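You operate a simulated robot arm through the tools that you are given. There is no shell and no other tool. Be economical: measure what you need, move in short steps, check, and stop when the job is done.

You are at the controls of a simulated robot arm. One attempt, no reset.

TASK
Move the orange plug to the yellow coupler and refill the teal mini board to 12 psi.
Fine: shut the orange lever first, the yellow lever last.

The check looks at the end state, three seconds after you hand in, the way a careful person would. Anything else that was tipped, shoved, dropped, spilled or broken makes it a failure.

THE ROBOT
A 6-joint arm with a two-finger gripper, fixed in place. Base frame: the origin is at the foot of the arm, x ahead of it, y to its left, z up; the work surface is at about z = 82. Lengths are in cm, angles in rad, forces in N, time in s.
Its first joint turns from -2.897 to 2.897 rad. Payload 3.43 kg.
Tool frame: the origin (TCP) lies between the finger pads and is the grasp point; the fingertips stand 2 cm ahead of it; z points along the fingers, y is the line along which they close. Largest opening 19 cm; the body of the gripper starts 24.8 cm behind the TCP.
Orientation is that of the tool frame in the base frame, as [roll, pitch, yaw] about the fixed x, y, z axes, in that order (R = Rz(yaw) Ry(pitch) Rx(roll)). With the fingers straight down and closing along the base's y, the tool's x points along the base's -x, its y along +y and its z along -z.

THE INTERFACE
- The arm moves only by the tool send_rows. Its argument "increments" is a list of rows, each an object (a shift or turn left out is 0, a gripper value left out holds the last) with "travel": the shift along the base's x, y, z in units of 50 mm (1.0 is 50 mm), a list of three; "dr": the turn, a rotation vector about the base's x, y, z in units of 4 degrees (1.0 is 4 degrees), a list of three; "grip": the closure, from 0 (fully open) to 1 (shut). In form: [{"travel": [tx, ty, tz], "dr": [rx, ry, rz], "grip": grip}, ...]. A call has 1 to 20 rows; each row shifts and turns the commanded pose from where the row before left it. A call with a number of a shift or a turn outside -1 to 1 is refused whole. Rows are played at 5 a second. More than 5 cm and 0.15 rad between two rows, or a gripper value outside its range, and nothing of the call is played. Where a pose cannot be reached the arm comes as near as it can. A force on the tool above 90 N (or 10 N above the force at the start of the call, whichever is more), or a blocked arm, ends the call early, and 0.2 s more pass. The fingers move at their own pace (about 15.3 cm/s each) and stop on an object; they squeeze with about 40 N. The grip force told is the motor's: it shows also when the fingers shut on nothing. Time passes only in rows, and 0.2 s behind the last, so rows that do not move let the fingers close. The reply holds the time, the measured pose of the TCP, the force on the tool along the base axes, the opening and the grip force, in the units named above and with some noise, with the torque about the TCP (base axes, N m) and any sound that the robot's microphone picked up.
- Cameras (640 x 400 px; columns grow to the right, rows downward): "scene" is fixed at [5.32, 50.62, 165.95]; the picture's right is [-0.35, -0.94, 0.00], its down [-0.63, 0.23, -0.74] and it looks along [0.69, -0.26, -0.67] (base axes); focal length 290 px, centre (320, 200). "wrist" rides on the gripper at [7, -0.8, -28.8] in the tool frame; the picture's right is [0.12, 0.99, 0.00], its down [-0.96, 0.12, -0.25] and it looks along [-0.25, 0.03, 0.97] (tool axes); focal length 261 px, centre (320, 200). There is no depth. A picture from a camera that has moved, and an enlarged one, comes with that camera's place and axes in the base frame and with its lens. The place of the scene camera against the robot may be out by one fixed shift of up to 1.2 cm in any direction.
- capture(camera): a new picture of that camera. No time passes.
- raise_lower(by): slides the trunk up (or, below 0, down) by that many cm; the arm rides with it, the base frame stays. It gives what a move gives, with no picture.
- enlarge(camera, box): a new picture of the part [left, top, right, bottom] of that camera's present view, enlarged. No time passes.
- hand_in(): hands the job in; it is judged then, once.

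Go step by step. Nothing tells you positions but the pictures and the camera data: compare them with the known pose of the tool, close in by small moves and look again before you grip or let go. The budget is 120 turns and 84 pictures, counting those below and the enlarged ones. Unless the task says otherwise, let go and move clear before handing in, and close with one line.

The tools are called after "Call:" as a command line: name --argument value ..., lists and objects as JSON in quotes. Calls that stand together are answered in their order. send_rows: Moves the arm, as the interface text tells. Its arguments: {"type":"object","properties":{"increments":{"type":"array"}},"required":["increments"]} The other tools are called the same way: raise_lower (by) slides the trunk up or down; capture (camera) takes a picture; enlarge (camera, box) takes an enlarged picture of a part of a camera's view; hand_in () hands the job in.

At the start:

```text
time_s: 0.0
tcp_pos: [58.85, 1.66, 128.15]
ee_rot: [3.141, 0.001, 3.141]
force: [-0.1, 0.6, -0.5]
ft_torque: [0.0, 0.01, -0.06]
finger_gap: 19.01
grip_force: 0.0
trunk travel left (down, up): [-20.0, 24.0]
```

scene: 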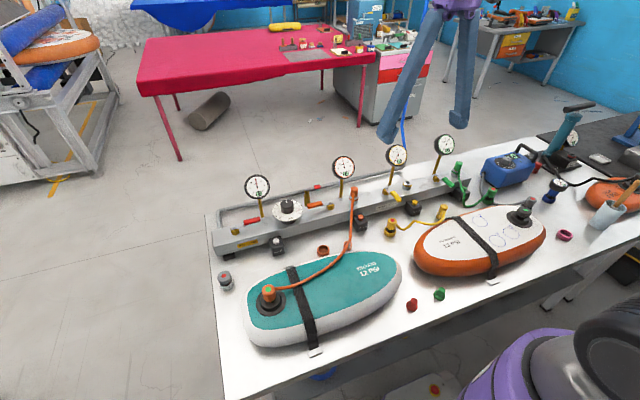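
wrist: 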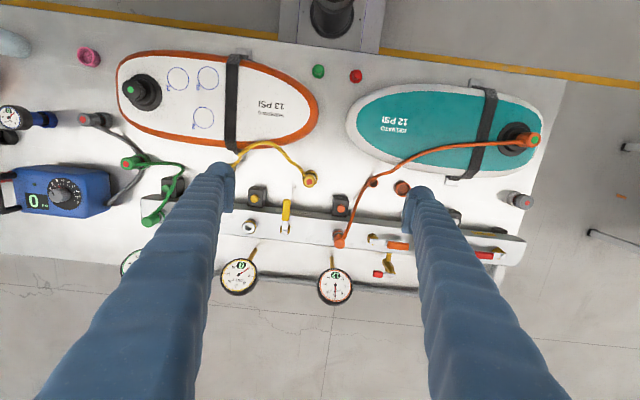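

I see a manifold with gauges, levers, couplers, an orange hose to the teal board, and a blue pump at the left of the wrist view. I'll enlarge the details first.

Call:
enlarge --camera "scene" --box '[210, 130, 370, 250]'

Call:
enlarge --camera "scene" --box '[340, 120, 500, 250]'

Call:
enlarge --camera "wrist" --box '[220, 140, 540, 320]'

Call:
enlarge --camera "scene" --box '[440, 100, 640, 230]'

```text
3.33 times, centred on (290, 190) of scene
camera zoom: at [5.32, 50.62, 165.95], right [-0.35, -0.94, 0.0], down [-0.63, 0.23, -0.74], along [0.69, -0.26, -0.67], focal length 967 px, centre (420, 233)
```

zoom: 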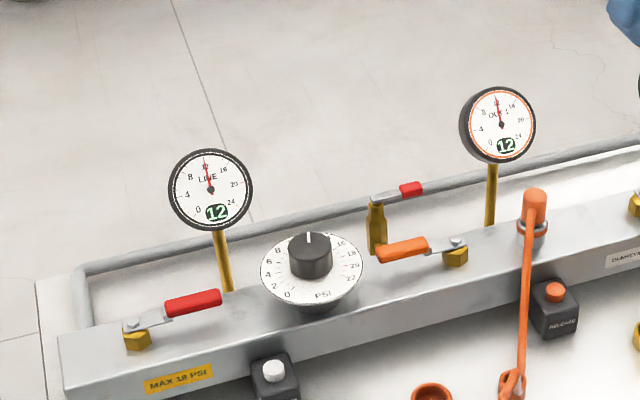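

```text
3.08 times, centred on (420, 185) of scene
camera zoom: at [5.32, 50.62, 165.95], right [-0.35, -0.94, 0.0], down [-0.63, 0.23, -0.74], along [0.69, -0.26, -0.67], focal length 892 px, centre (12, 246)
```

zoom: 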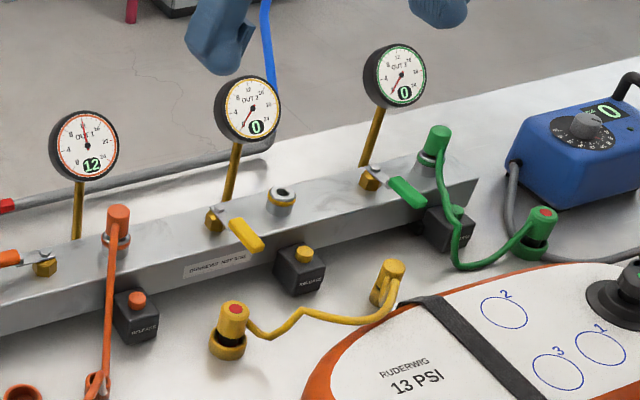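

```text
2.00 times, centred on (380, 230) of wrist
camera zoom: at [51.73, 0.81, 156.95], right [-0.12, 0.99, 0.0], down [0.96, 0.12, 0.25], along [0.25, 0.03, -0.97], focal length 521 px, centre (200, 140)
```

zoom: 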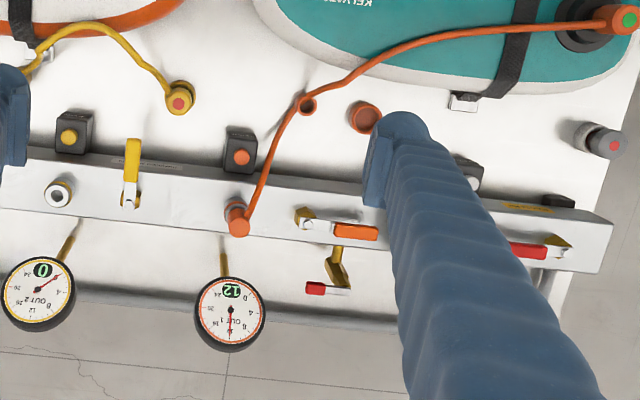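

```text
3.08 times, centred on (540, 165) of scene
camera zoom: at [5.32, 50.62, 165.95], right [-0.35, -0.94, 0.0], down [-0.63, 0.23, -0.74], along [0.69, -0.26, -0.67], focal length 892 px, centre (-357, 308)
```

zoom: 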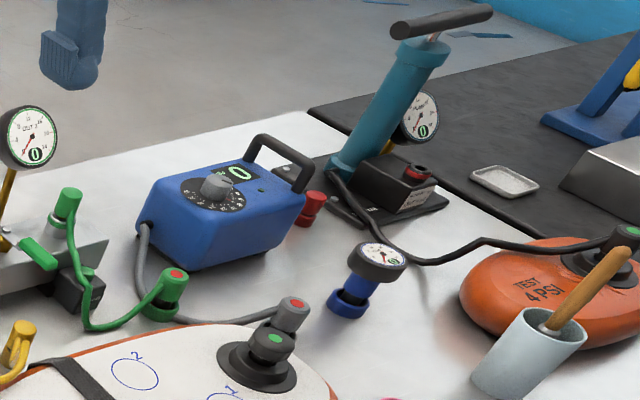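

The orange lever lies along the rail (open, 12). The yellow and green levers lie across it (0). I want the labels and the dial setting.

Call:
enlarge --camera "scene" --box '[380, 170, 430, 212]'

Call:
enlarge --camera "scene" --box '[265, 175, 335, 225]'

Call:
enlarge --camera "scene" --box '[310, 180, 390, 240]'

Call:
enlarge --camera "scene" --box '[235, 250, 365, 340]'

```text
9.52 times, centred on (405, 191) of scene
camera zoom: at [5.32, 50.62, 165.95], right [-0.35, -0.94, 0.0], down [-0.63, 0.23, -0.74], along [0.69, -0.26, -0.67], focal length 2762 px, centre (-490, 286)
```

zoom: 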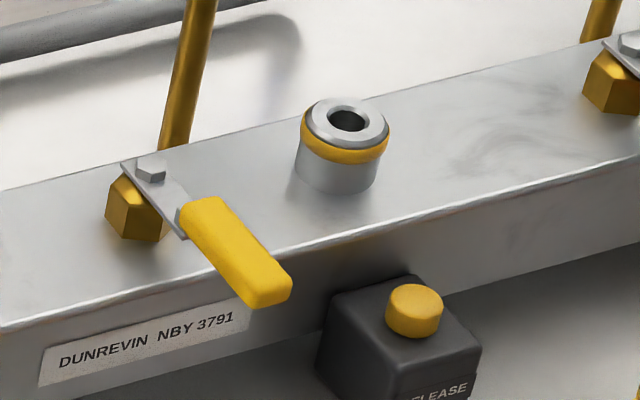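

```text
8.00 times, centred on (300, 200) of scene
camera zoom: at [5.32, 50.62, 165.95], right [-0.35, -0.94, 0.0], down [-0.63, 0.23, -0.74], along [0.69, -0.26, -0.67], focal length 2320 px, centre (480, 200)
```

zoom: 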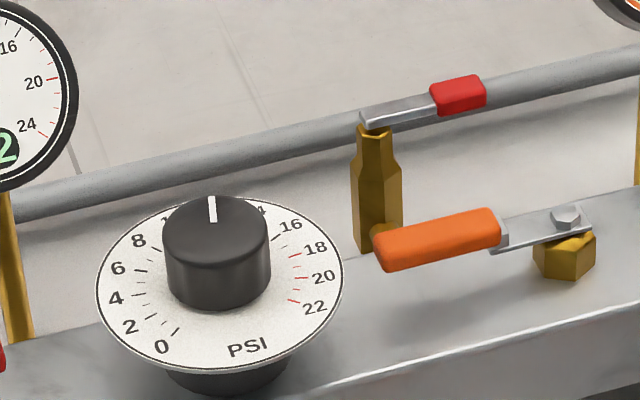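

```text
6.67 times, centred on (350, 210) of scene
camera zoom: at [5.32, 50.62, 165.95], right [-0.35, -0.94, 0.0], down [-0.63, 0.23, -0.74], along [0.69, -0.26, -0.67], focal length 1934 px, centre (120, 133)
```

zoom: 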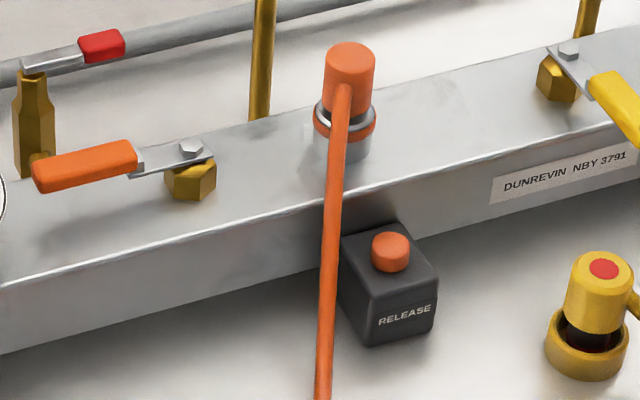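

```text
4.44 times, centred on (300, 295) of scene
camera zoom: at [5.32, 50.62, 165.95], right [-0.35, -0.94, 0.0], down [-0.63, 0.23, -0.74], along [0.69, -0.26, -0.67], focal length 1289 px, centre (409, -222)
```

zoom: 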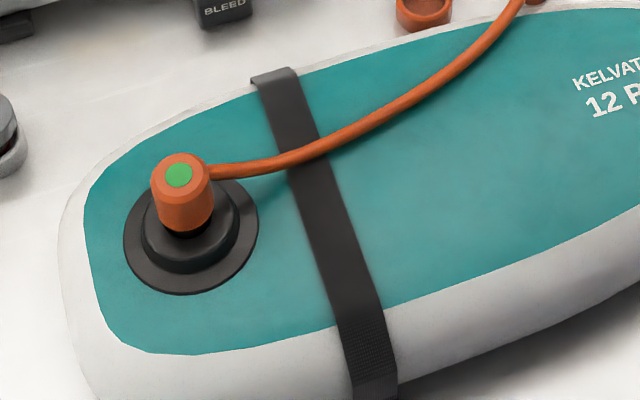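

Levers lie across the rail when shut. I'll move the wrist camera over the orange lever for a better view.

Call:
send_rows --increments '[{"travel": [0.5, 0.9, -0.6]}, {"travel": [0.5, 0.9, -0.6]}, {"travel": [0.5, 0.9, -0.4]}, {"travel": [0, 0.5, -0.4]}, {}]'

Call:
capture --camera "wrist"

```text
refused: row 1 steps farther than a row can; nothing moved
```

```text
73 pictures are left
camera wrist: at [51.73, 0.81, 156.95], right [-0.12, 0.99, 0.0], down [0.96, 0.12, 0.25], along [0.25, 0.03, -0.97], focal length 261 px, centre (320, 200)
```

wrist: 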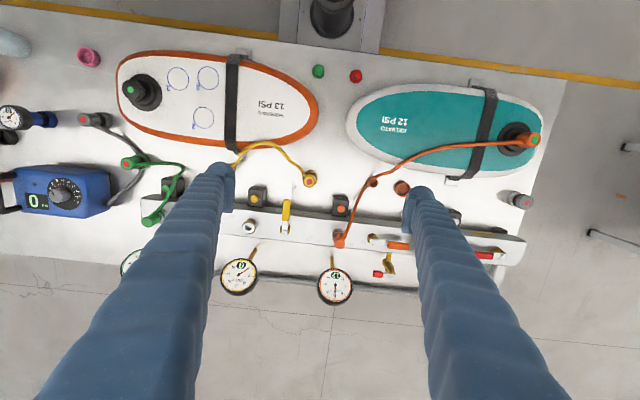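

Each row is limited to 5 cm in total, so I'll use smaller steps.

Call:
send_rows --increments '[{"travel": [0.4, 0.7, -0.4]}, {"travel": [0.4, 0.7, -0.4]}, {"travel": [0.4, 0.7, -0.4]}, {"travel": [0.3, 0.7, -0.4]}, {"travel": [0, 0.4, -0.4]}, {}]'

Call:
capture --camera "wrist"

```text
time_s: 1.4
tcp_pos: [66.42, 17.66, 118.34]
ee_rot: [3.139, 0.0, -3.142]
force: [-0.4, -0.5, 0.6]
ft_torque: [-0.01, -0.03, 0.02]
finger_gap: 19.0
grip_force: 0.1
trunk travel left (down, up): [-20.0, 24.0]
```

```text
72 pictures are left
camera wrist: at [59.26, 16.84, 147.01], right [-0.12, 0.99, 0.0], down [0.96, 0.12, 0.25], along [0.25, 0.03, -0.97], focal length 261 px, centre (320, 200)
```

wrist: 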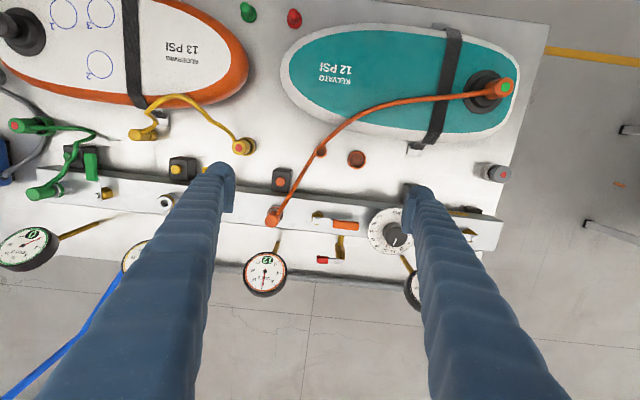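

Call:
enlarge --camera "wrist" --box '[240, 140, 420, 300]'

Call:
enlarge --camera "scene" --box '[285, 170, 365, 220]'

```text
2.50 times, centred on (330, 220) of wrist
camera zoom: at [59.26, 16.84, 147.01], right [-0.12, 0.99, 0.0], down [0.96, 0.12, 0.25], along [0.25, 0.03, -0.97], focal length 652 px, centre (295, 150)
```

zoom: 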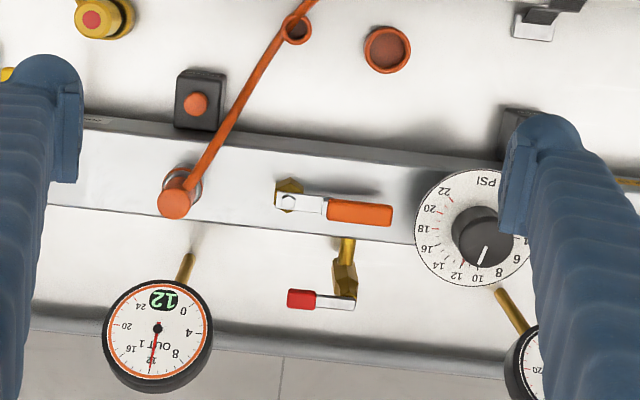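

```text
8.00 times, centred on (325, 195) of scene
camera zoom: at [5.32, 50.62, 165.95], right [-0.35, -0.94, 0.0], down [-0.63, 0.23, -0.74], along [0.69, -0.26, -0.67], focal length 2320 px, centre (280, 240)
```

zoom: 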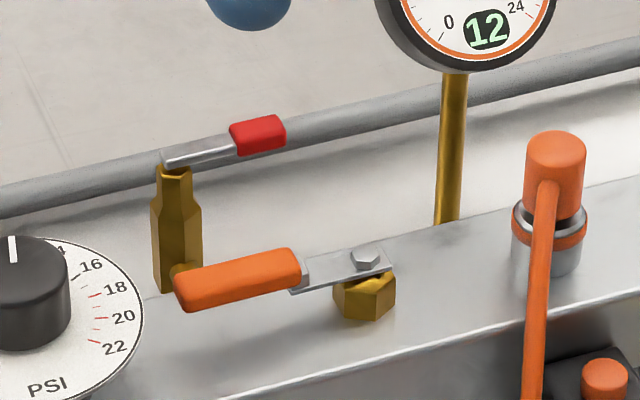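

Geometry estimate: lever pivot ≈ (78.3, 18.5), handle ≈ (78.7, 25, 91.4), pointing +y. I'll turn the tool 90° so the fingers straddle the handle in x, with the gap partly closed.

Call:
send_rows --increments '[{"travel": [0.1, 0.07, 0], "dr": [0, 0, -1], "grip": 0.8}, {"travel": [0.1, 0.07, 0], "dr": [0, 0, -1]}, {"travel": [0.1, 0.07, 0], "dr": [0, 0, -1]}, {"travel": [0.1, 0.07, 0], "dr": [0, 0, -1]}, {"travel": [0.1, 0.07, 0], "dr": [0, 0, -1]}, {"travel": [0.1, 0.07, 0], "dr": [0, 0, -1]}, {"travel": [0.1, 0.07, 0], "dr": [0, 0, -1]}, {"travel": [0.1, 0.07, 0], "dr": [0, 0, -1]}, {"travel": [0.1, 0.07, 0], "dr": [0, 0, -1]}, {"travel": [0.1, 0.07, 0], "dr": [0, 0, -1]}, {"travel": [0.1, 0.07, 0], "dr": [0, 0, -1]}, {"travel": [0.1, 0.07, 0], "dr": [0, 0, -1]}, {"travel": [0.1, 0.07, 0], "dr": [0, 0, -1]}, {"travel": [0.1, 0.07, 0], "dr": [0, 0, -1]}, {"travel": [0.1, 0.07, 0], "dr": [0, 0, -1]}, {"travel": [0.1, 0.07, 0], "dr": [0, 0, -1]}, {"travel": [0.1, 0.07, 0], "dr": [0, 0, -1]}, {"travel": [0.1, 0.07, 0], "dr": [0, 0, -1]}, {"travel": [0.1, 0.07, 0], "dr": [0, 0, -1]}, {"travel": [0.1, 0.07, 0], "dr": [0, 0, -1]}]'

Call:
send_rows --increments '[{"travel": [0.2, 0.03, -0.3], "dr": [0, 0, -1]}, {"travel": [0.2, 0.03, -0.3], "dr": [0, 0, -1]}, {"travel": [0.05, 0, -0.3], "dr": [0, 0, -0.5]}, {"travel": [0, 0, -0.5]}, {"travel": [0, 0, -0.5]}, {}]'

Call:
capture --camera "wrist"

Call:
capture --camera "scene"

```text
time_s: 5.6
tcp_pos: [76.45, 24.73, 118.26]
ee_rot: [-3.139, 0.0, 1.744]
force: [-0.2, 1.0, 1.0]
ft_torque: [0.0, 0.01, 0.02]
finger_gap: 3.8
grip_force: 0.1
trunk travel left (down, up): [-20.0, 24.0]
```

```text
time_s: 7.0
tcp_pos: [78.81, 24.89, 108.72]
ee_rot: [-3.139, -0.001, 1.572]
force: [-0.1, 0.4, -0.3]
ft_torque: [0.02, 0.01, -0.05]
finger_gap: 3.83
grip_force: 0.1
trunk travel left (down, up): [-20.0, 24.0]
```

```text
69 pictures are left
camera wrist: at [77.84, 31.97, 137.46], right [0.99, 0.12, 0.0], down [0.12, -0.96, 0.25], along [0.03, -0.25, -0.97], focal length 261 px, centre (320, 200)
```

wrist: 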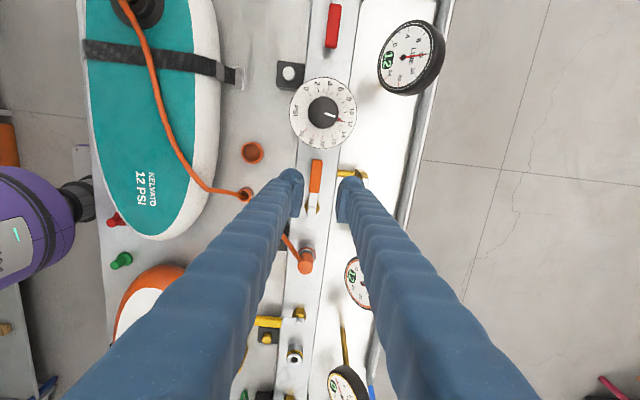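

```text
68 pictures are left
```

scene: 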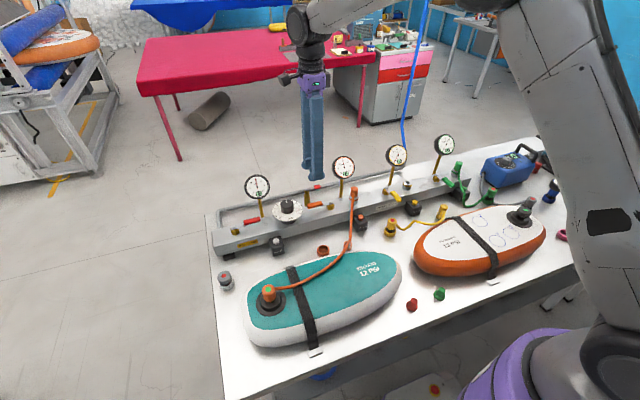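

Call:
enlarge --camera "wrist" --box '[260, 130, 400, 230]'

Call:
enlarge --camera "scene" --box '[285, 140, 365, 220]'

```text
4.00 times, centred on (330, 180) of wrist
camera zoom: at [77.84, 31.97, 137.46], right [0.99, 0.12, 0.0], down [0.12, -0.96, 0.25], along [0.03, -0.25, -0.97], focal length 1043 px, centre (280, 280)
```

zoom: 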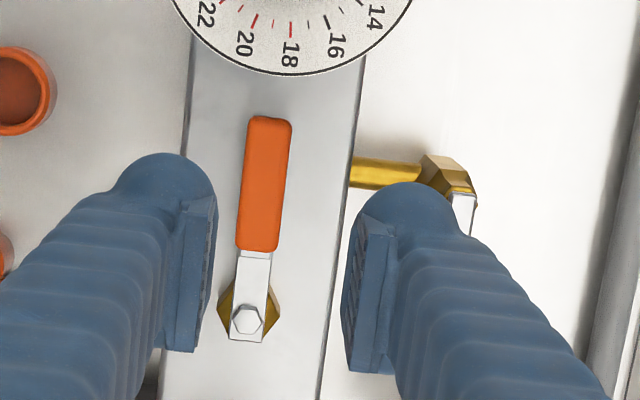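

```text
5.00 times, centred on (325, 180) of scene
camera zoom: at [5.32, 50.62, 165.95], right [-0.35, -0.94, 0.0], down [-0.63, 0.23, -0.74], along [0.69, -0.26, -0.67], focal length 1450 px, centre (295, 300)
```

zoom: 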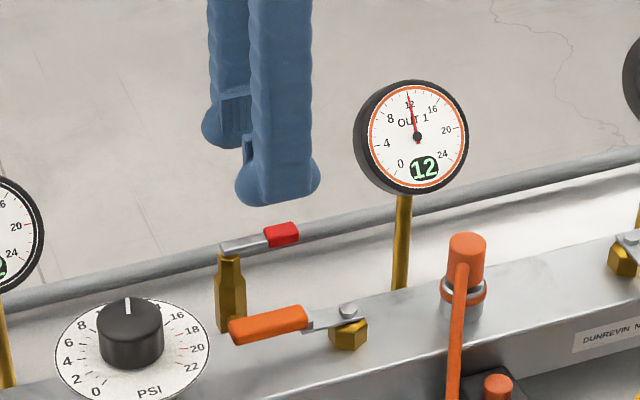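

Call:
send_rows --increments '[{"travel": [-0.15, -0.08, -0.5]}, {"travel": [0, 0, -0.7]}, {"travel": [0, 0, -0.7]}, {"travel": [0, 0, -0.6]}, {"travel": [0, 0, -0.3]}, {}]'

Call:
enlarge --camera "wrist" --box '[240, 110, 400, 230]'

Call:
enlarge --camera "scene" --box '[285, 160, 365, 220]'

```text
time_s: 8.4
tcp_pos: [78.01, 24.8, 94.67]
ee_rot: [-3.14, 0.002, 1.57]
force: [0.7, 0.0, -0.2]
ft_torque: [-0.03, -0.01, 0.0]
finger_gap: 3.81
grip_force: 0.0
trunk travel left (down, up): [-20.0, 24.0]
```

```text
3.33 times, centred on (320, 170) of wrist
camera zoom: at [77.01, 31.77, 123.39], right [0.99, 0.12, 0.0], down [0.12, -0.96, 0.25], along [0.03, -0.25, -0.97], focal length 869 px, centre (320, 300)
```

zoom: 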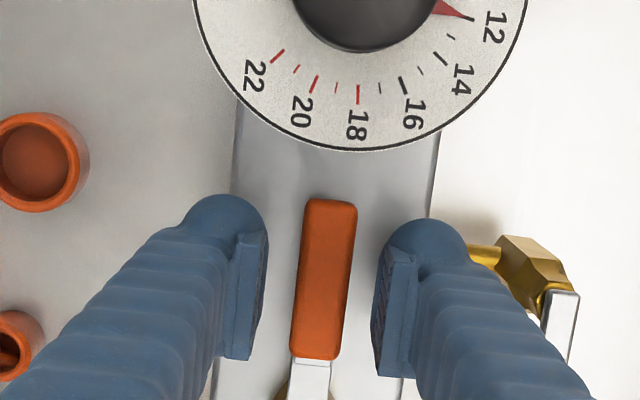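

```text
6.67 times, centred on (325, 190) of scene
camera zoom: at [5.32, 50.62, 165.95], right [-0.35, -0.94, 0.0], down [-0.63, 0.23, -0.74], along [0.69, -0.26, -0.67], focal length 1934 px, centre (287, 267)
```

zoom: 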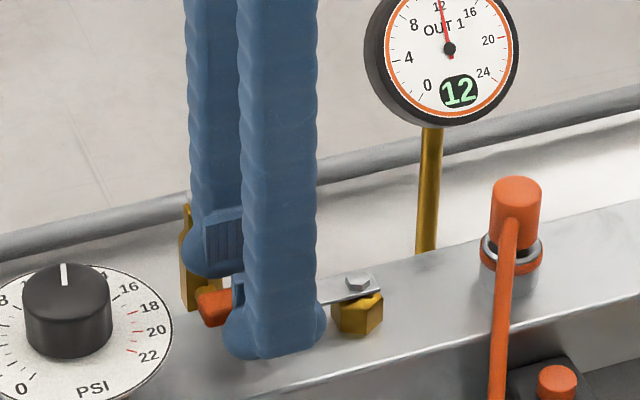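

Call:
send_rows --increments '[{"travel": [0, -0.08, -0.1]}, {"travel": [0, 0, -0.1]}, {}]'

Call:
enlarge --camera "scene" --box '[295, 180, 345, 220]'

```text
time_s: 9.2
tcp_pos: [77.87, 24.35, 93.65]
ee_rot: [-3.141, 0.001, 1.57]
force: [0.0, 0.6, -0.5]
ft_torque: [0.0, 0.01, 0.01]
finger_gap: 3.79
grip_force: 0.0
trunk travel left (down, up): [-20.0, 24.0]
```

```text
10.00 times, centred on (320, 200) of scene
camera zoom: at [5.32, 50.62, 165.95], right [-0.35, -0.94, 0.0], down [-0.63, 0.23, -0.74], along [0.69, -0.26, -0.67], focal length 2900 px, centre (320, 200)
```

zoom: 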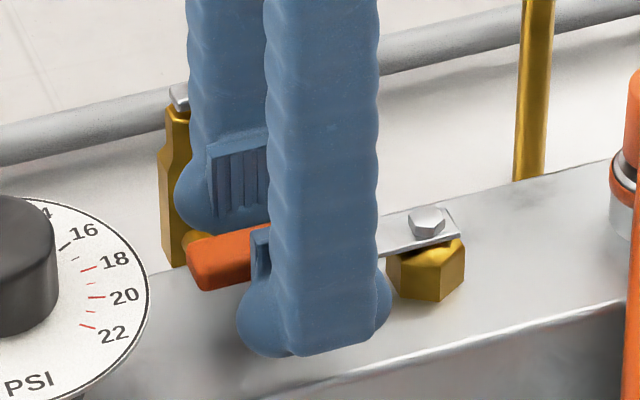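

The fingers straddle the handle. I'll narrow the gap and swing along the arc about the pivot, first half.

Call:
send_rows --increments '[{"grip": 0.86}, {}, {"travel": [-0.0865, -0.003, 0], "dr": [0, 0, 1]}, {"travel": [-0.0861, -0.0091, 0], "dr": [0, 0, 1]}, {"travel": [-0.0853, -0.015, 0], "dr": [0, 0, 1]}, {"travel": [-0.084, -0.021, 0], "dr": [0, 0, 1]}, {"travel": [-0.0824, -0.0268, 0], "dr": [0, 0, 1]}, {"travel": [-0.0803, -0.0324, 0], "dr": [0, 0, 1]}, {"travel": [-0.0778, -0.038, 0], "dr": [0, 0, 1]}, {"travel": [-0.075, -0.0433, 0], "dr": [0, 0, 1]}, {"travel": [-0.0718, -0.0484, 0], "dr": [0, 0, 1]}, {"travel": [-0.0682, -0.0533, 0], "dr": [0, 0, 1]}, {"travel": [-0.0644, -0.0579, 0], "dr": [0, 0, 1]}]'

Call:
capture --camera "scene"

```text
time_s: 12.0
tcp_pos: [73.55, 22.55, 93.67]
ee_rot: [3.14, 0.001, 2.34]
force: [1.3, 1.1, 0.5]
ft_torque: [0.04, -0.06, 0.02]
finger_gap: 2.71
grip_force: 0.0
trunk travel left (down, up): [-20.0, 24.0]
```

```text
62 pictures are left
```

scene: 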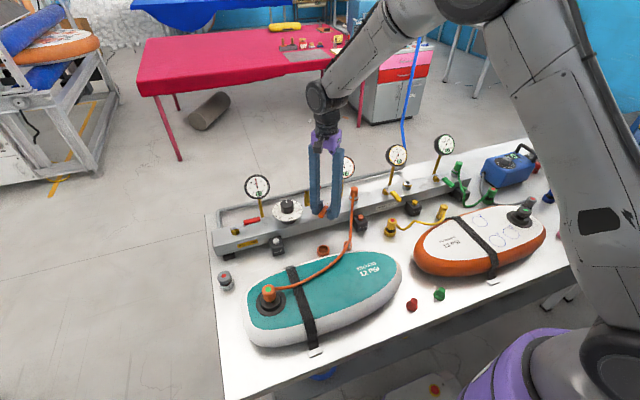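

Turning well, so I'll continue with the second half.

Call:
send_rows --increments '[{"travel": [-0.0602, -0.0623, 0], "dr": [0, 0, 1]}, {"travel": [-0.0557, -0.0663, 0], "dr": [0, 0, 1]}, {"travel": [-0.0509, -0.0701, 0], "dr": [0, 0, 1]}, {"travel": [-0.0459, -0.0734, 0], "dr": [0, 0, 1]}, {"travel": [-0.0407, -0.0765, 0], "dr": [0, 0, 1]}, {"travel": [-0.0352, -0.0791, 0], "dr": [0, 0, 1]}, {"travel": [-0.0296, -0.0814, 0], "dr": [0, 0, 1]}, {"travel": [-0.0239, -0.0832, 0], "dr": [0, 0, 1]}, {"travel": [-0.018, -0.0847, 0], "dr": [0, 0, 1]}, {"travel": [-0.012, -0.0858, 0], "dr": [0, 0, 1]}, {"travel": [-0.006, -0.0864, 0], "dr": [0, 0, 1]}, {"travel": [0, -0.05, 0]}, {}]'

Call:
enlarge --camera "scene" --box '[280, 140, 400, 230]'

Call:
enlarge --camera "wrist" --box '[220, 100, 420, 240]'

```text
time_s: 14.8
tcp_pos: [71.64, 17.96, 93.67]
ee_rot: [-3.141, -0.002, 3.107]
force: [-1.3, 7.5, -1.9]
ft_torque: [0.02, 0.05, 0.06]
finger_gap: 3.04
grip_force: 3.7
trunk travel left (down, up): [-20.0, 24.0]
```

```text
4.44 times, centred on (340, 185) of scene
camera zoom: at [5.32, 50.62, 165.95], right [-0.35, -0.94, 0.0], down [-0.63, 0.23, -0.74], along [0.69, -0.26, -0.67], focal length 1289 px, centre (231, 267)
```

zoom: 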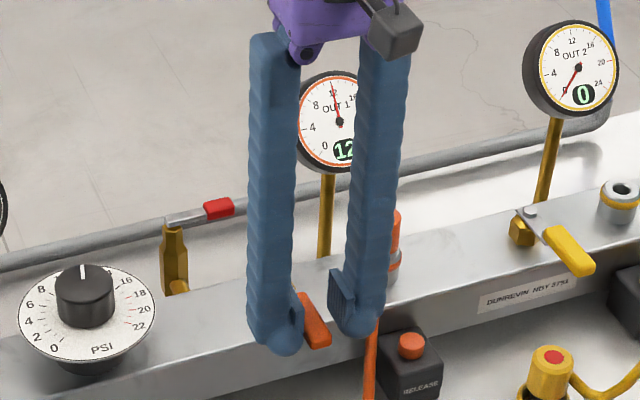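

```text
2.86 times, centred on (320, 170) of wrist
camera zoom: at [64.5, 17.32, 122.43], right [-0.08, 1.0, 0.0], down [0.97, 0.08, 0.25], along [0.25, 0.02, -0.97], focal length 745 px, centre (320, 286)
```

zoom: 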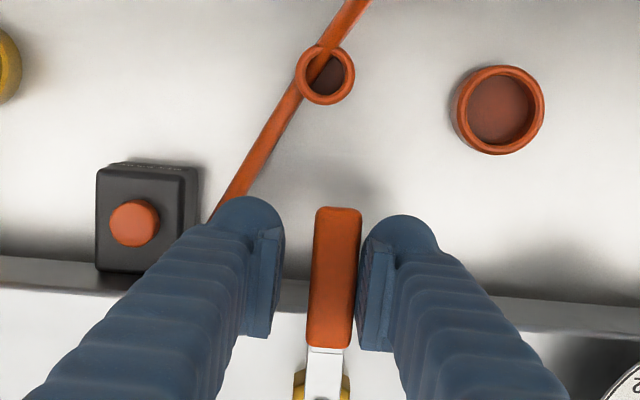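

The lever is against its stop, across the rail. I'll lift off.

Call:
send_rows --increments '[{"travel": [0, 0.04, 0]}, {"travel": [0, 0, 0.5]}, {"travel": [0, 0, 1]}, {"travel": [0, 0, 1]}, {"travel": [0, 0, 0.6]}, {}]'

Call:
enlarge --camera "scene" --box '[290, 140, 410, 230]'

Call:
capture --camera "wrist"

```text
time_s: 16.2
tcp_pos: [71.46, 18.14, 109.15]
ee_rot: [3.142, -0.003, 3.107]
force: [0.9, 0.8, -0.5]
ft_torque: [0.02, 0.04, 0.0]
finger_gap: 2.64
grip_force: 0.0
trunk travel left (down, up): [-20.0, 24.0]
```

```text
4.44 times, centred on (350, 185) of scene
camera zoom: at [5.32, 50.62, 165.95], right [-0.35, -0.94, 0.0], down [-0.63, 0.23, -0.74], along [0.69, -0.26, -0.67], focal length 1289 px, centre (187, 267)
```

zoom: 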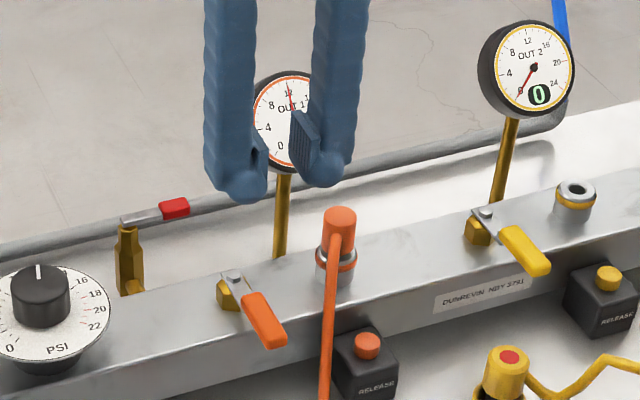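

```text
58 pictures are left
camera wrist: at [64.38, 17.54, 137.94], right [-0.08, 1.0, 0.0], down [0.97, 0.08, 0.25], along [0.25, 0.02, -0.97], focal length 261 px, centre (320, 200)
```

wrist: 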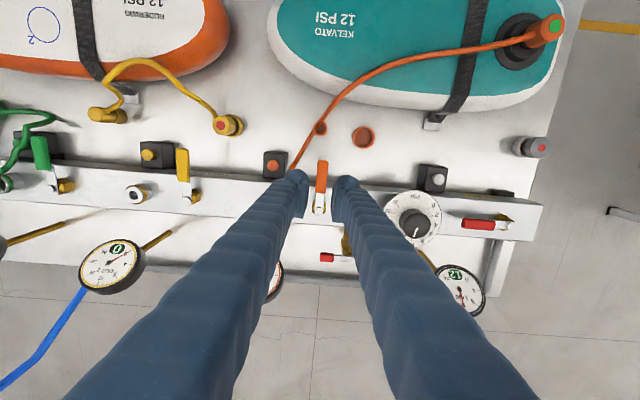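

Orange is shut but OUT 1 still reads 12. The orange RELEASE button (≈ 71, 9, 88) should vent it before unplugging. I'll go above it with the fingers closed.

Call:
send_rows --increments '[{"travel": [-0.1, -0.9, 0], "grip": 1}, {"travel": [-0.15, -0.9, 0]}, {"travel": [0, -0.06, -0.5]}, {"travel": [0, 0, -0.9]}, {"travel": [0, 0, -0.8]}, {}, {}]'

Call:
enlarge --camera "scene" --box '[310, 150, 410, 240]'

Call:
enlarge --camera "wrist" --box '[220, 80, 420, 220]'

```text
time_s: 17.8
tcp_pos: [70.4, 8.84, 98.22]
ee_rot: [-3.14, 0.001, 3.107]
force: [-0.5, 0.2, 1.0]
ft_torque: [0.05, -0.01, -0.01]
finger_gap: 0.01
grip_force: 34.6
trunk travel left (down, up): [-20.0, 24.0]
```

```text
4.44 times, centred on (360, 195) of scene
camera zoom: at [5.32, 50.62, 165.95], right [-0.35, -0.94, 0.0], down [-0.63, 0.23, -0.74], along [0.69, -0.26, -0.67], focal length 1289 px, centre (142, 222)
```

zoom: 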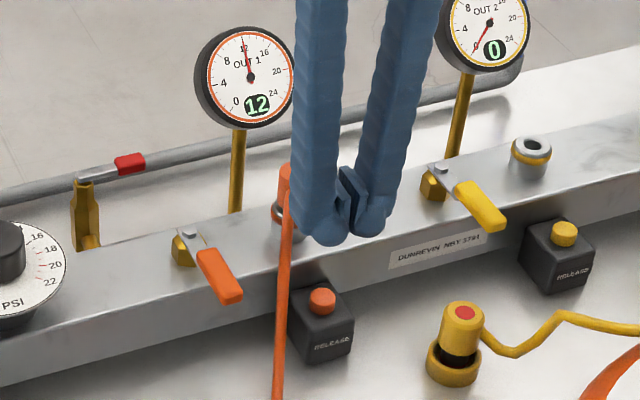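

```text
2.86 times, centred on (320, 150) of wrist
camera zoom: at [63.36, 8.23, 126.99], right [-0.08, 1.0, 0.0], down [0.97, 0.08, 0.25], along [0.25, 0.02, -0.97], focal length 745 px, centre (320, 343)
```

zoom: 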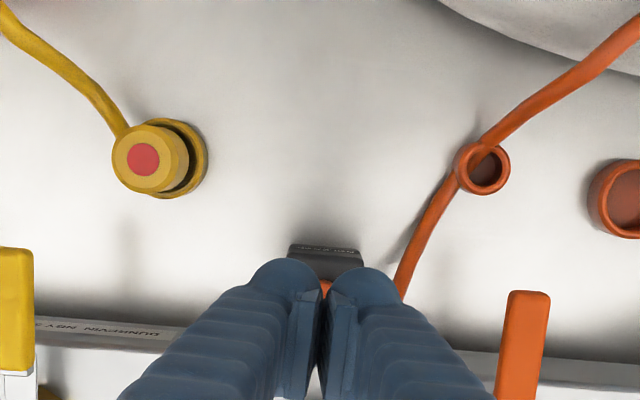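

Call:
send_rows --increments '[{"travel": [0, -0.1, -0.5]}, {"travel": [0, 0, -0.5]}, {"travel": [0, 0, -0.2]}, {"travel": [0, 0, -0.1]}, {}]'

Call:
enlarge --camera "scene" --box '[310, 150, 410, 240]'

```text
time_s: 19.0
tcp_pos: [70.5, 8.4, 91.73]
ee_rot: [3.142, 0.001, 3.107]
force: [0.3, -0.3, -0.6]
ft_torque: [-0.01, -0.04, 0.0]
finger_gap: 0.0
grip_force: 34.3
trunk travel left (down, up): [-20.0, 24.0]
```

```text
4.44 times, centred on (360, 195) of scene
camera zoom: at [5.32, 50.62, 165.95], right [-0.35, -0.94, 0.0], down [-0.63, 0.23, -0.74], along [0.69, -0.26, -0.67], focal length 1289 px, centre (142, 222)
```

zoom: 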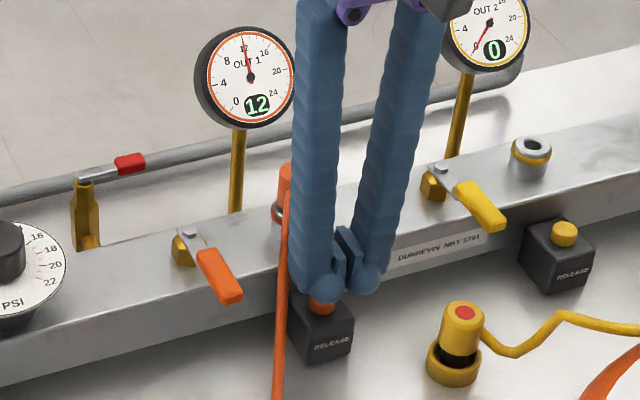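

Call:
send_rows --increments '[{"travel": [0, 0.04, -0.1]}, {"travel": [0, 0, -0.1]}, {"travel": [0, 0, -0.1]}, {"travel": [0, 0, -0.1]}, {}]'

Call:
enlarge --camera "scene" --box '[310, 150, 410, 240]'

```text
time_s: 20.2
tcp_pos: [70.37, 8.58, 89.77]
ee_rot: [3.141, 0.0, 3.107]
force: [1.3, -0.5, 0.8]
ft_torque: [-0.02, 0.01, 0.02]
finger_gap: 0.0
grip_force: 34.4
trunk travel left (down, up): [-20.0, 24.0]
```

```text
4.44 times, centred on (360, 195) of scene
camera zoom: at [5.32, 50.62, 165.95], right [-0.35, -0.94, 0.0], down [-0.63, 0.23, -0.74], along [0.69, -0.26, -0.67], focal length 1289 px, centre (142, 222)
```

zoom: 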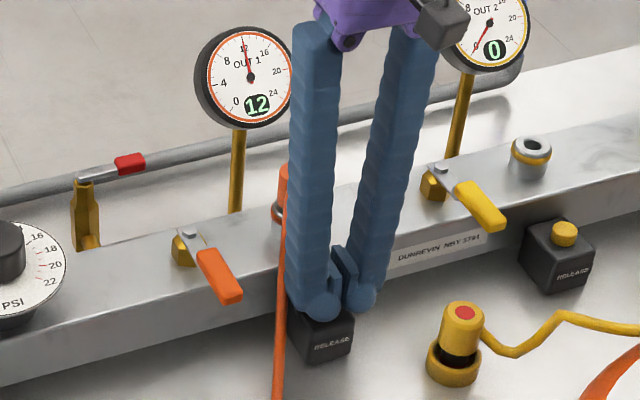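

Call:
send_rows --increments '[{"travel": [0, 0, -0.06]}, {"travel": [0, 0, -0.06]}, {"travel": [0, 0, -0.06]}, {}]'

Call:
enlarge --camera "scene" --box '[310, 150, 410, 240]'

```text
time_s: 21.2
tcp_pos: [70.48, 8.67, 88.98]
ee_rot: [-3.141, 0.001, 3.106]
force: [3.3, -2.1, 14.9]
ft_torque: [0.11, -0.15, -0.03]
finger_gap: 0.0
grip_force: 34.5
trunk travel left (down, up): [-20.0, 24.0]
heard: click
```

```text
4.44 times, centred on (360, 195) of scene
camera zoom: at [5.32, 50.62, 165.95], right [-0.35, -0.94, 0.0], down [-0.63, 0.23, -0.74], along [0.69, -0.26, -0.67], focal length 1289 px, centre (142, 222)
```

zoom: 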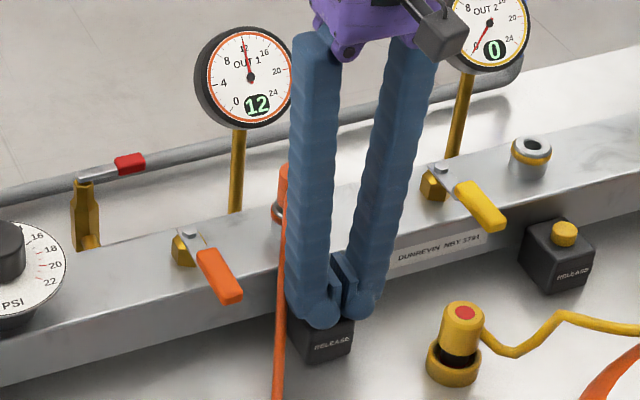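

Call:
send_rows --increments '[{}, {}, {}, {}, {}]'

Call:
enlarge --camera "scene" --box '[320, 140, 400, 220]'

```text
time_s: 22.4
tcp_pos: [70.39, 8.61, 88.82]
ee_rot: [-3.14, -0.001, 3.108]
force: [6.7, -0.6, 16.5]
ft_torque: [0.16, -0.27, -0.02]
finger_gap: 0.0
grip_force: 34.0
trunk travel left (down, up): [-20.0, 24.0]
```

```text
5.00 times, centred on (360, 180) of scene
camera zoom: at [5.32, 50.62, 165.95], right [-0.35, -0.94, 0.0], down [-0.63, 0.23, -0.74], along [0.69, -0.26, -0.67], focal length 1450 px, centre (120, 300)
```

zoom: 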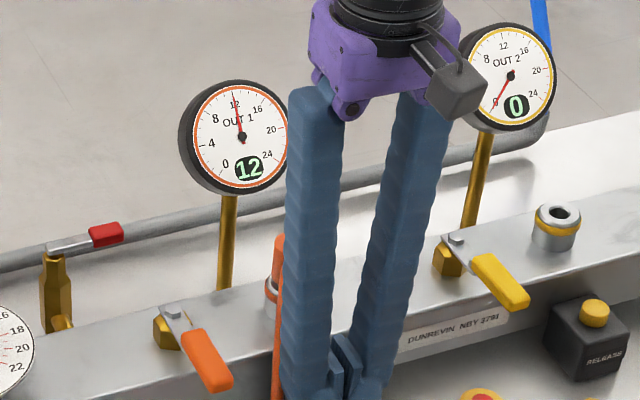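

The click was heard and the gauge holds, so RELEASE is probably the coupler latch. I'll lift and look at the plug.

Call:
send_rows --increments '[{"travel": [0, 0, 0.5]}, {"travel": [0, 0, 0.9]}, {"travel": [-0.5, 0, 0.7]}, {"travel": [-0.7, 0, 0.5]}, {}]'

Call:
enlarge --camera "scene" --box '[310, 140, 410, 230]'

Call:
capture --camera "wrist"

```text
time_s: 23.6
tcp_pos: [64.43, 8.77, 101.78]
ee_rot: [-3.141, -0.002, 3.107]
force: [-1.2, 0.3, 0.4]
ft_torque: [0.03, -0.05, -0.02]
finger_gap: 0.0
grip_force: 34.4
trunk travel left (down, up): [-20.0, 24.0]
```

```text
4.44 times, centred on (360, 185) of scene
camera zoom: at [5.32, 50.62, 165.95], right [-0.35, -0.94, 0.0], down [-0.63, 0.23, -0.74], along [0.69, -0.26, -0.67], focal length 1289 px, centre (142, 267)
```

zoom: 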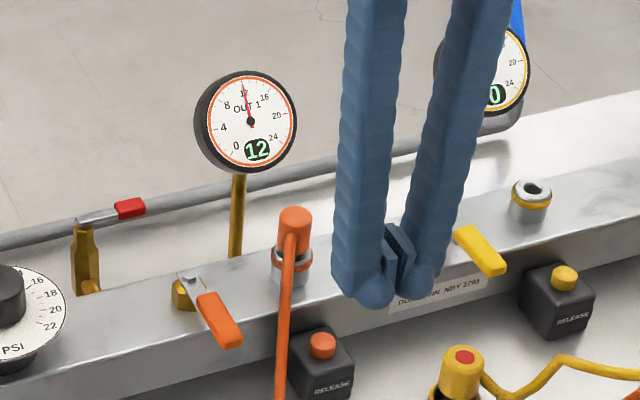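

```text
50 pictures are left
camera wrist: at [57.26, 8.07, 130.48], right [-0.08, 1.0, 0.0], down [0.97, 0.08, 0.25], along [0.24, 0.02, -0.97], focal length 261 px, centre (320, 200)
```

wrist: 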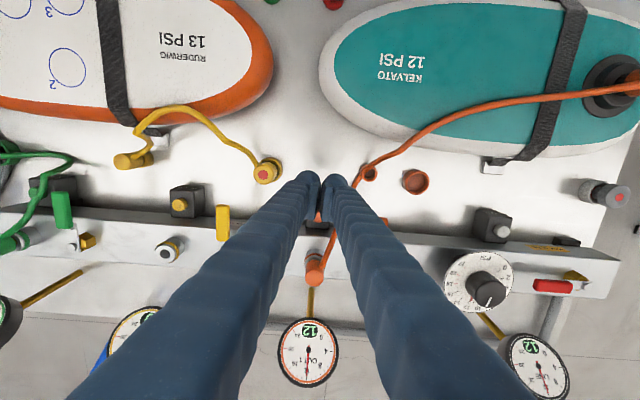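

Next I'll position open fingers above the plug (≈ 77.5, 9) and look straight down.

Call:
send_rows --increments '[{"travel": [0.1, 0.05, 0.9], "grip": 0.65, "dr": [0, 0, 0.5]}, {"travel": [0.9, 0, 0.3]}, {"travel": [0.9, 0, 0]}, {"travel": [0.7, 0, 0]}, {"travel": [0, 0, -0.5]}, {}]'

Call:
enlarge --camera "wrist" --box '[240, 90, 400, 230]'

Call:
enlarge --camera "scene" --box '[300, 140, 400, 220]'

```text
time_s: 25.0
tcp_pos: [77.35, 8.8, 105.2]
ee_rot: [-3.14, 0.0, 3.141]
force: [0.5, 1.1, 0.7]
ft_torque: [0.01, 0.01, 0.01]
finger_gap: 6.65
grip_force: 0.1
trunk travel left (down, up): [-20.0, 24.0]
```

```text
2.86 times, centred on (320, 160) of wrist
camera zoom: at [70.22, 7.92, 134.0], right [-0.12, 0.99, 0.0], down [0.96, 0.12, 0.25], along [0.25, 0.03, -0.97], focal length 745 px, centre (320, 314)
```

zoom: 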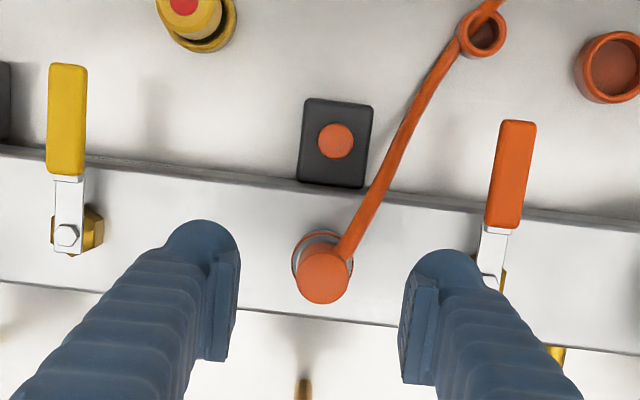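

```text
5.00 times, centred on (350, 180) of scene
camera zoom: at [5.32, 50.62, 165.95], right [-0.35, -0.94, 0.0], down [-0.63, 0.23, -0.74], along [0.69, -0.26, -0.67], focal length 1450 px, centre (170, 300)
```

zoom: 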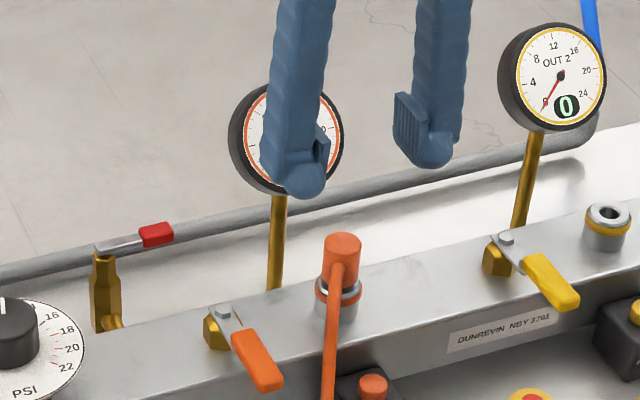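

The plug is at ≈ (78.25, 9.0), head z ≈ 92.4–95. Descending around it.

Call:
send_rows --increments '[{"travel": [0.18, 0.04, -0.6]}, {"travel": [0, 0, -0.8]}, {"travel": [0, 0, -0.5]}, {}]'

Call:
enlarge --camera "wrist" --box '[240, 90, 400, 230]'

Call:
enlarge --camera "scene" --box '[310, 150, 400, 220]'

```text
time_s: 26.0
tcp_pos: [78.35, 9.03, 95.69]
ee_rot: [-3.14, 0.0, -3.141]
force: [0.5, 0.1, 0.5]
ft_torque: [-0.03, -0.01, 0.01]
finger_gap: 6.65
grip_force: 0.1
trunk travel left (down, up): [-20.0, 24.0]
```

```text
2.86 times, centred on (320, 160) of wrist
camera zoom: at [71.25, 8.26, 124.51], right [-0.12, 0.99, 0.0], down [0.96, 0.12, 0.25], along [0.25, 0.03, -0.97], focal length 745 px, centre (320, 314)
```

zoom: 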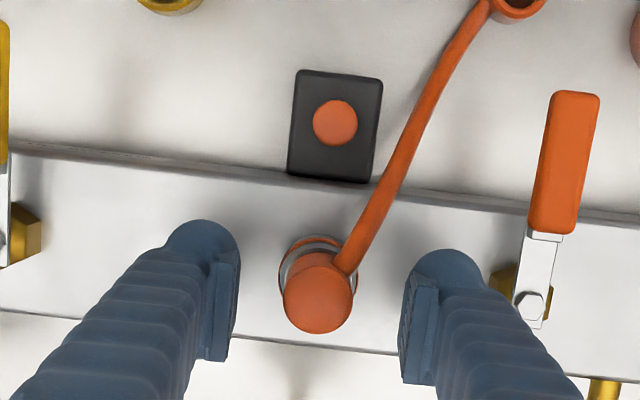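

```text
5.71 times, centred on (355, 185) of scene
camera zoom: at [5.32, 50.62, 165.95], right [-0.35, -0.94, 0.0], down [-0.63, 0.23, -0.74], along [0.69, -0.26, -0.67], focal length 1657 px, centre (120, 286)
```

zoom: 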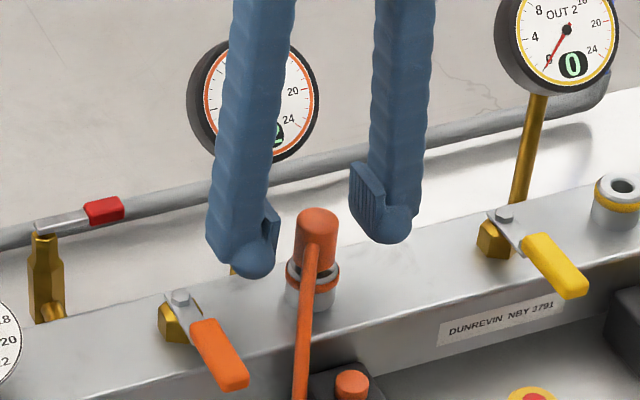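

Call:
send_rows --increments '[{"travel": [0, 0, -0.26]}, {"grip": 1}, {}, {}, {}]'

Call:
enlarge --camera "scene" --box '[310, 150, 400, 220]'

```text
time_s: 27.2
tcp_pos: [78.34, 8.98, 94.52]
ee_rot: [-3.139, -0.004, 3.14]
force: [-0.4, 0.4, -0.6]
ft_torque: [0.0, -0.01, 0.01]
finger_gap: 2.61
grip_force: 39.7
trunk travel left (down, up): [-20.0, 24.0]
```

```text
5.71 times, centred on (355, 185) of scene
camera zoom: at [5.32, 50.62, 165.95], right [-0.35, -0.94, 0.0], down [-0.63, 0.23, -0.74], along [0.69, -0.26, -0.67], focal length 1657 px, centre (120, 286)
```

zoom: 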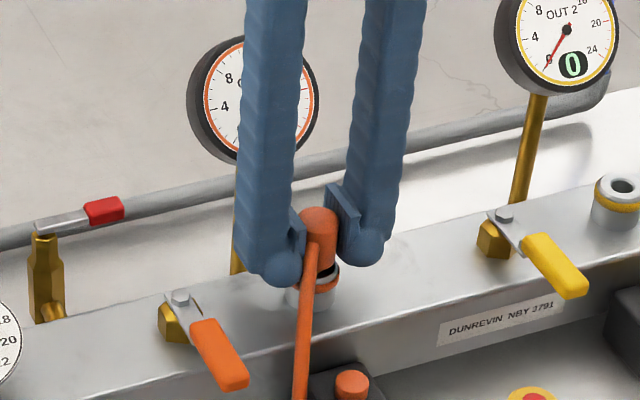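

Gripped at 2.6 cm. I'll pull up gently in small steps and watch the force.

Call:
send_rows --increments '[{"travel": [0, 0, 0.06]}, {"travel": [0, 0, 0.06]}, {"travel": [0, 0, 0.06]}, {}]'

Call:
enlarge --camera "scene" --box '[310, 150, 400, 220]'

```text
time_s: 28.2
tcp_pos: [78.43, 9.01, 95.4]
ee_rot: [3.141, 0.0, -3.142]
force: [-0.8, -0.4, -0.3]
ft_torque: [0.01, -0.05, -0.02]
finger_gap: 2.61
grip_force: 39.9
trunk travel left (down, up): [-20.0, 24.0]
```

```text
5.71 times, centred on (355, 185) of scene
camera zoom: at [5.32, 50.62, 165.95], right [-0.35, -0.94, 0.0], down [-0.63, 0.23, -0.74], along [0.69, -0.26, -0.67], focal length 1657 px, centre (120, 286)
```

zoom: 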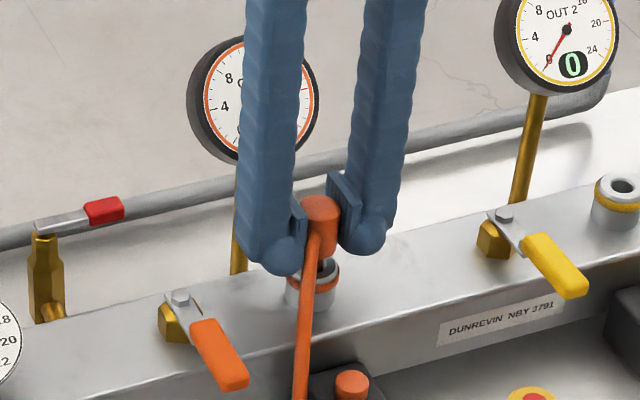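

It's unlatched and coming out freely. Lifting clear.

Call:
send_rows --increments '[{"travel": [0, 0, 0.2]}, {"travel": [0, 0, 0.3]}, {"travel": [0, 0, 0.3]}, {}]'

Call:
enlarge --camera "scene" --box '[300, 130, 440, 240]'

Call:
enlarge --camera "wrist" --box '[140, 60, 460, 240]'

```text
time_s: 29.2
tcp_pos: [78.35, 8.96, 99.33]
ee_rot: [-3.141, -0.002, -3.141]
force: [-0.3, 0.4, -0.8]
ft_torque: [0.01, -0.01, 0.02]
finger_gap: 2.62
grip_force: 40.3
trunk travel left (down, up): [-20.0, 24.0]
```

```text
3.64 times, centred on (370, 185) of scene
camera zoom: at [5.32, 50.62, 165.95], right [-0.35, -0.94, 0.0], down [-0.63, 0.23, -0.74], along [0.69, -0.26, -0.67], focal length 1055 px, centre (138, 254)
```

zoom: 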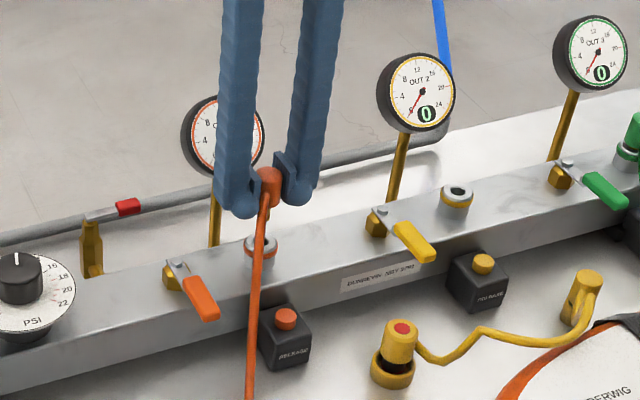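

```text
2.00 times, centred on (300, 150) of wrist
camera zoom: at [71.21, 8.1, 128.12], right [-0.12, 0.99, 0.0], down [0.96, 0.12, 0.25], along [0.24, 0.03, -0.97], focal length 521 px, centre (360, 300)
```

zoom: 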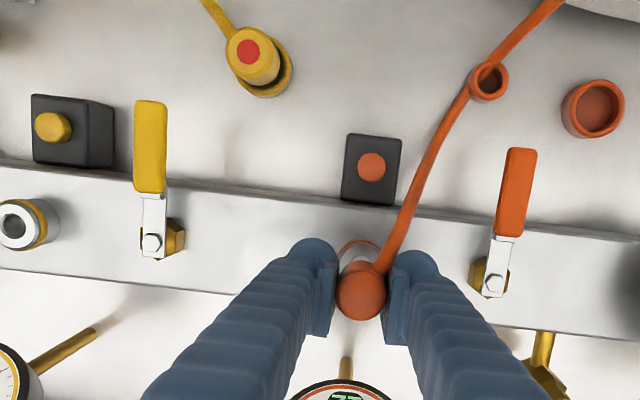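

Unplugged. The yellow coupler is at about (78, -15). Carrying the plug over and watching for hose tension.

Call:
send_rows --increments '[{"travel": [0, 0, 0.4]}, {"travel": [0, -0.7, 0]}, {"travel": [0, -0.7, 0]}, {"travel": [0, -0.7, 0]}, {"travel": [0, -0.7, 0]}, {}]'

Call:
enlarge --camera "scene" --box '[220, 130, 500, 330]'

```text
time_s: 30.6
tcp_pos: [78.23, -5.16, 101.31]
ee_rot: [-3.141, -0.001, 3.141]
force: [0.9, -0.1, -1.5]
ft_torque: [0.13, -0.02, 0.04]
finger_gap: 2.61
grip_force: 40.1
trunk travel left (down, up): [-20.0, 24.0]
```

```text
2.00 times, centred on (360, 230) of scene
camera zoom: at [5.32, 50.62, 165.95], right [-0.35, -0.94, 0.0], down [-0.63, 0.23, -0.74], along [0.69, -0.26, -0.67], focal length 580 px, centre (240, 140)
```

zoom: 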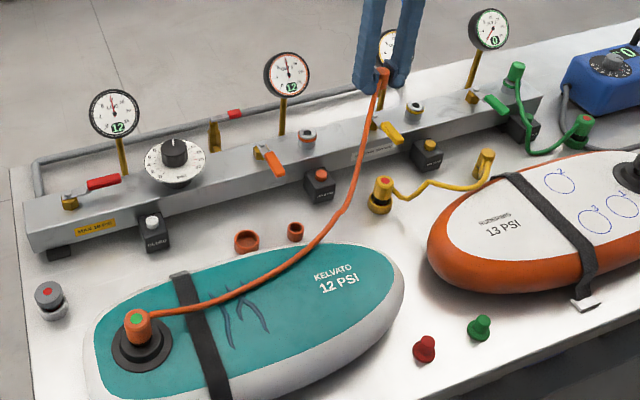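

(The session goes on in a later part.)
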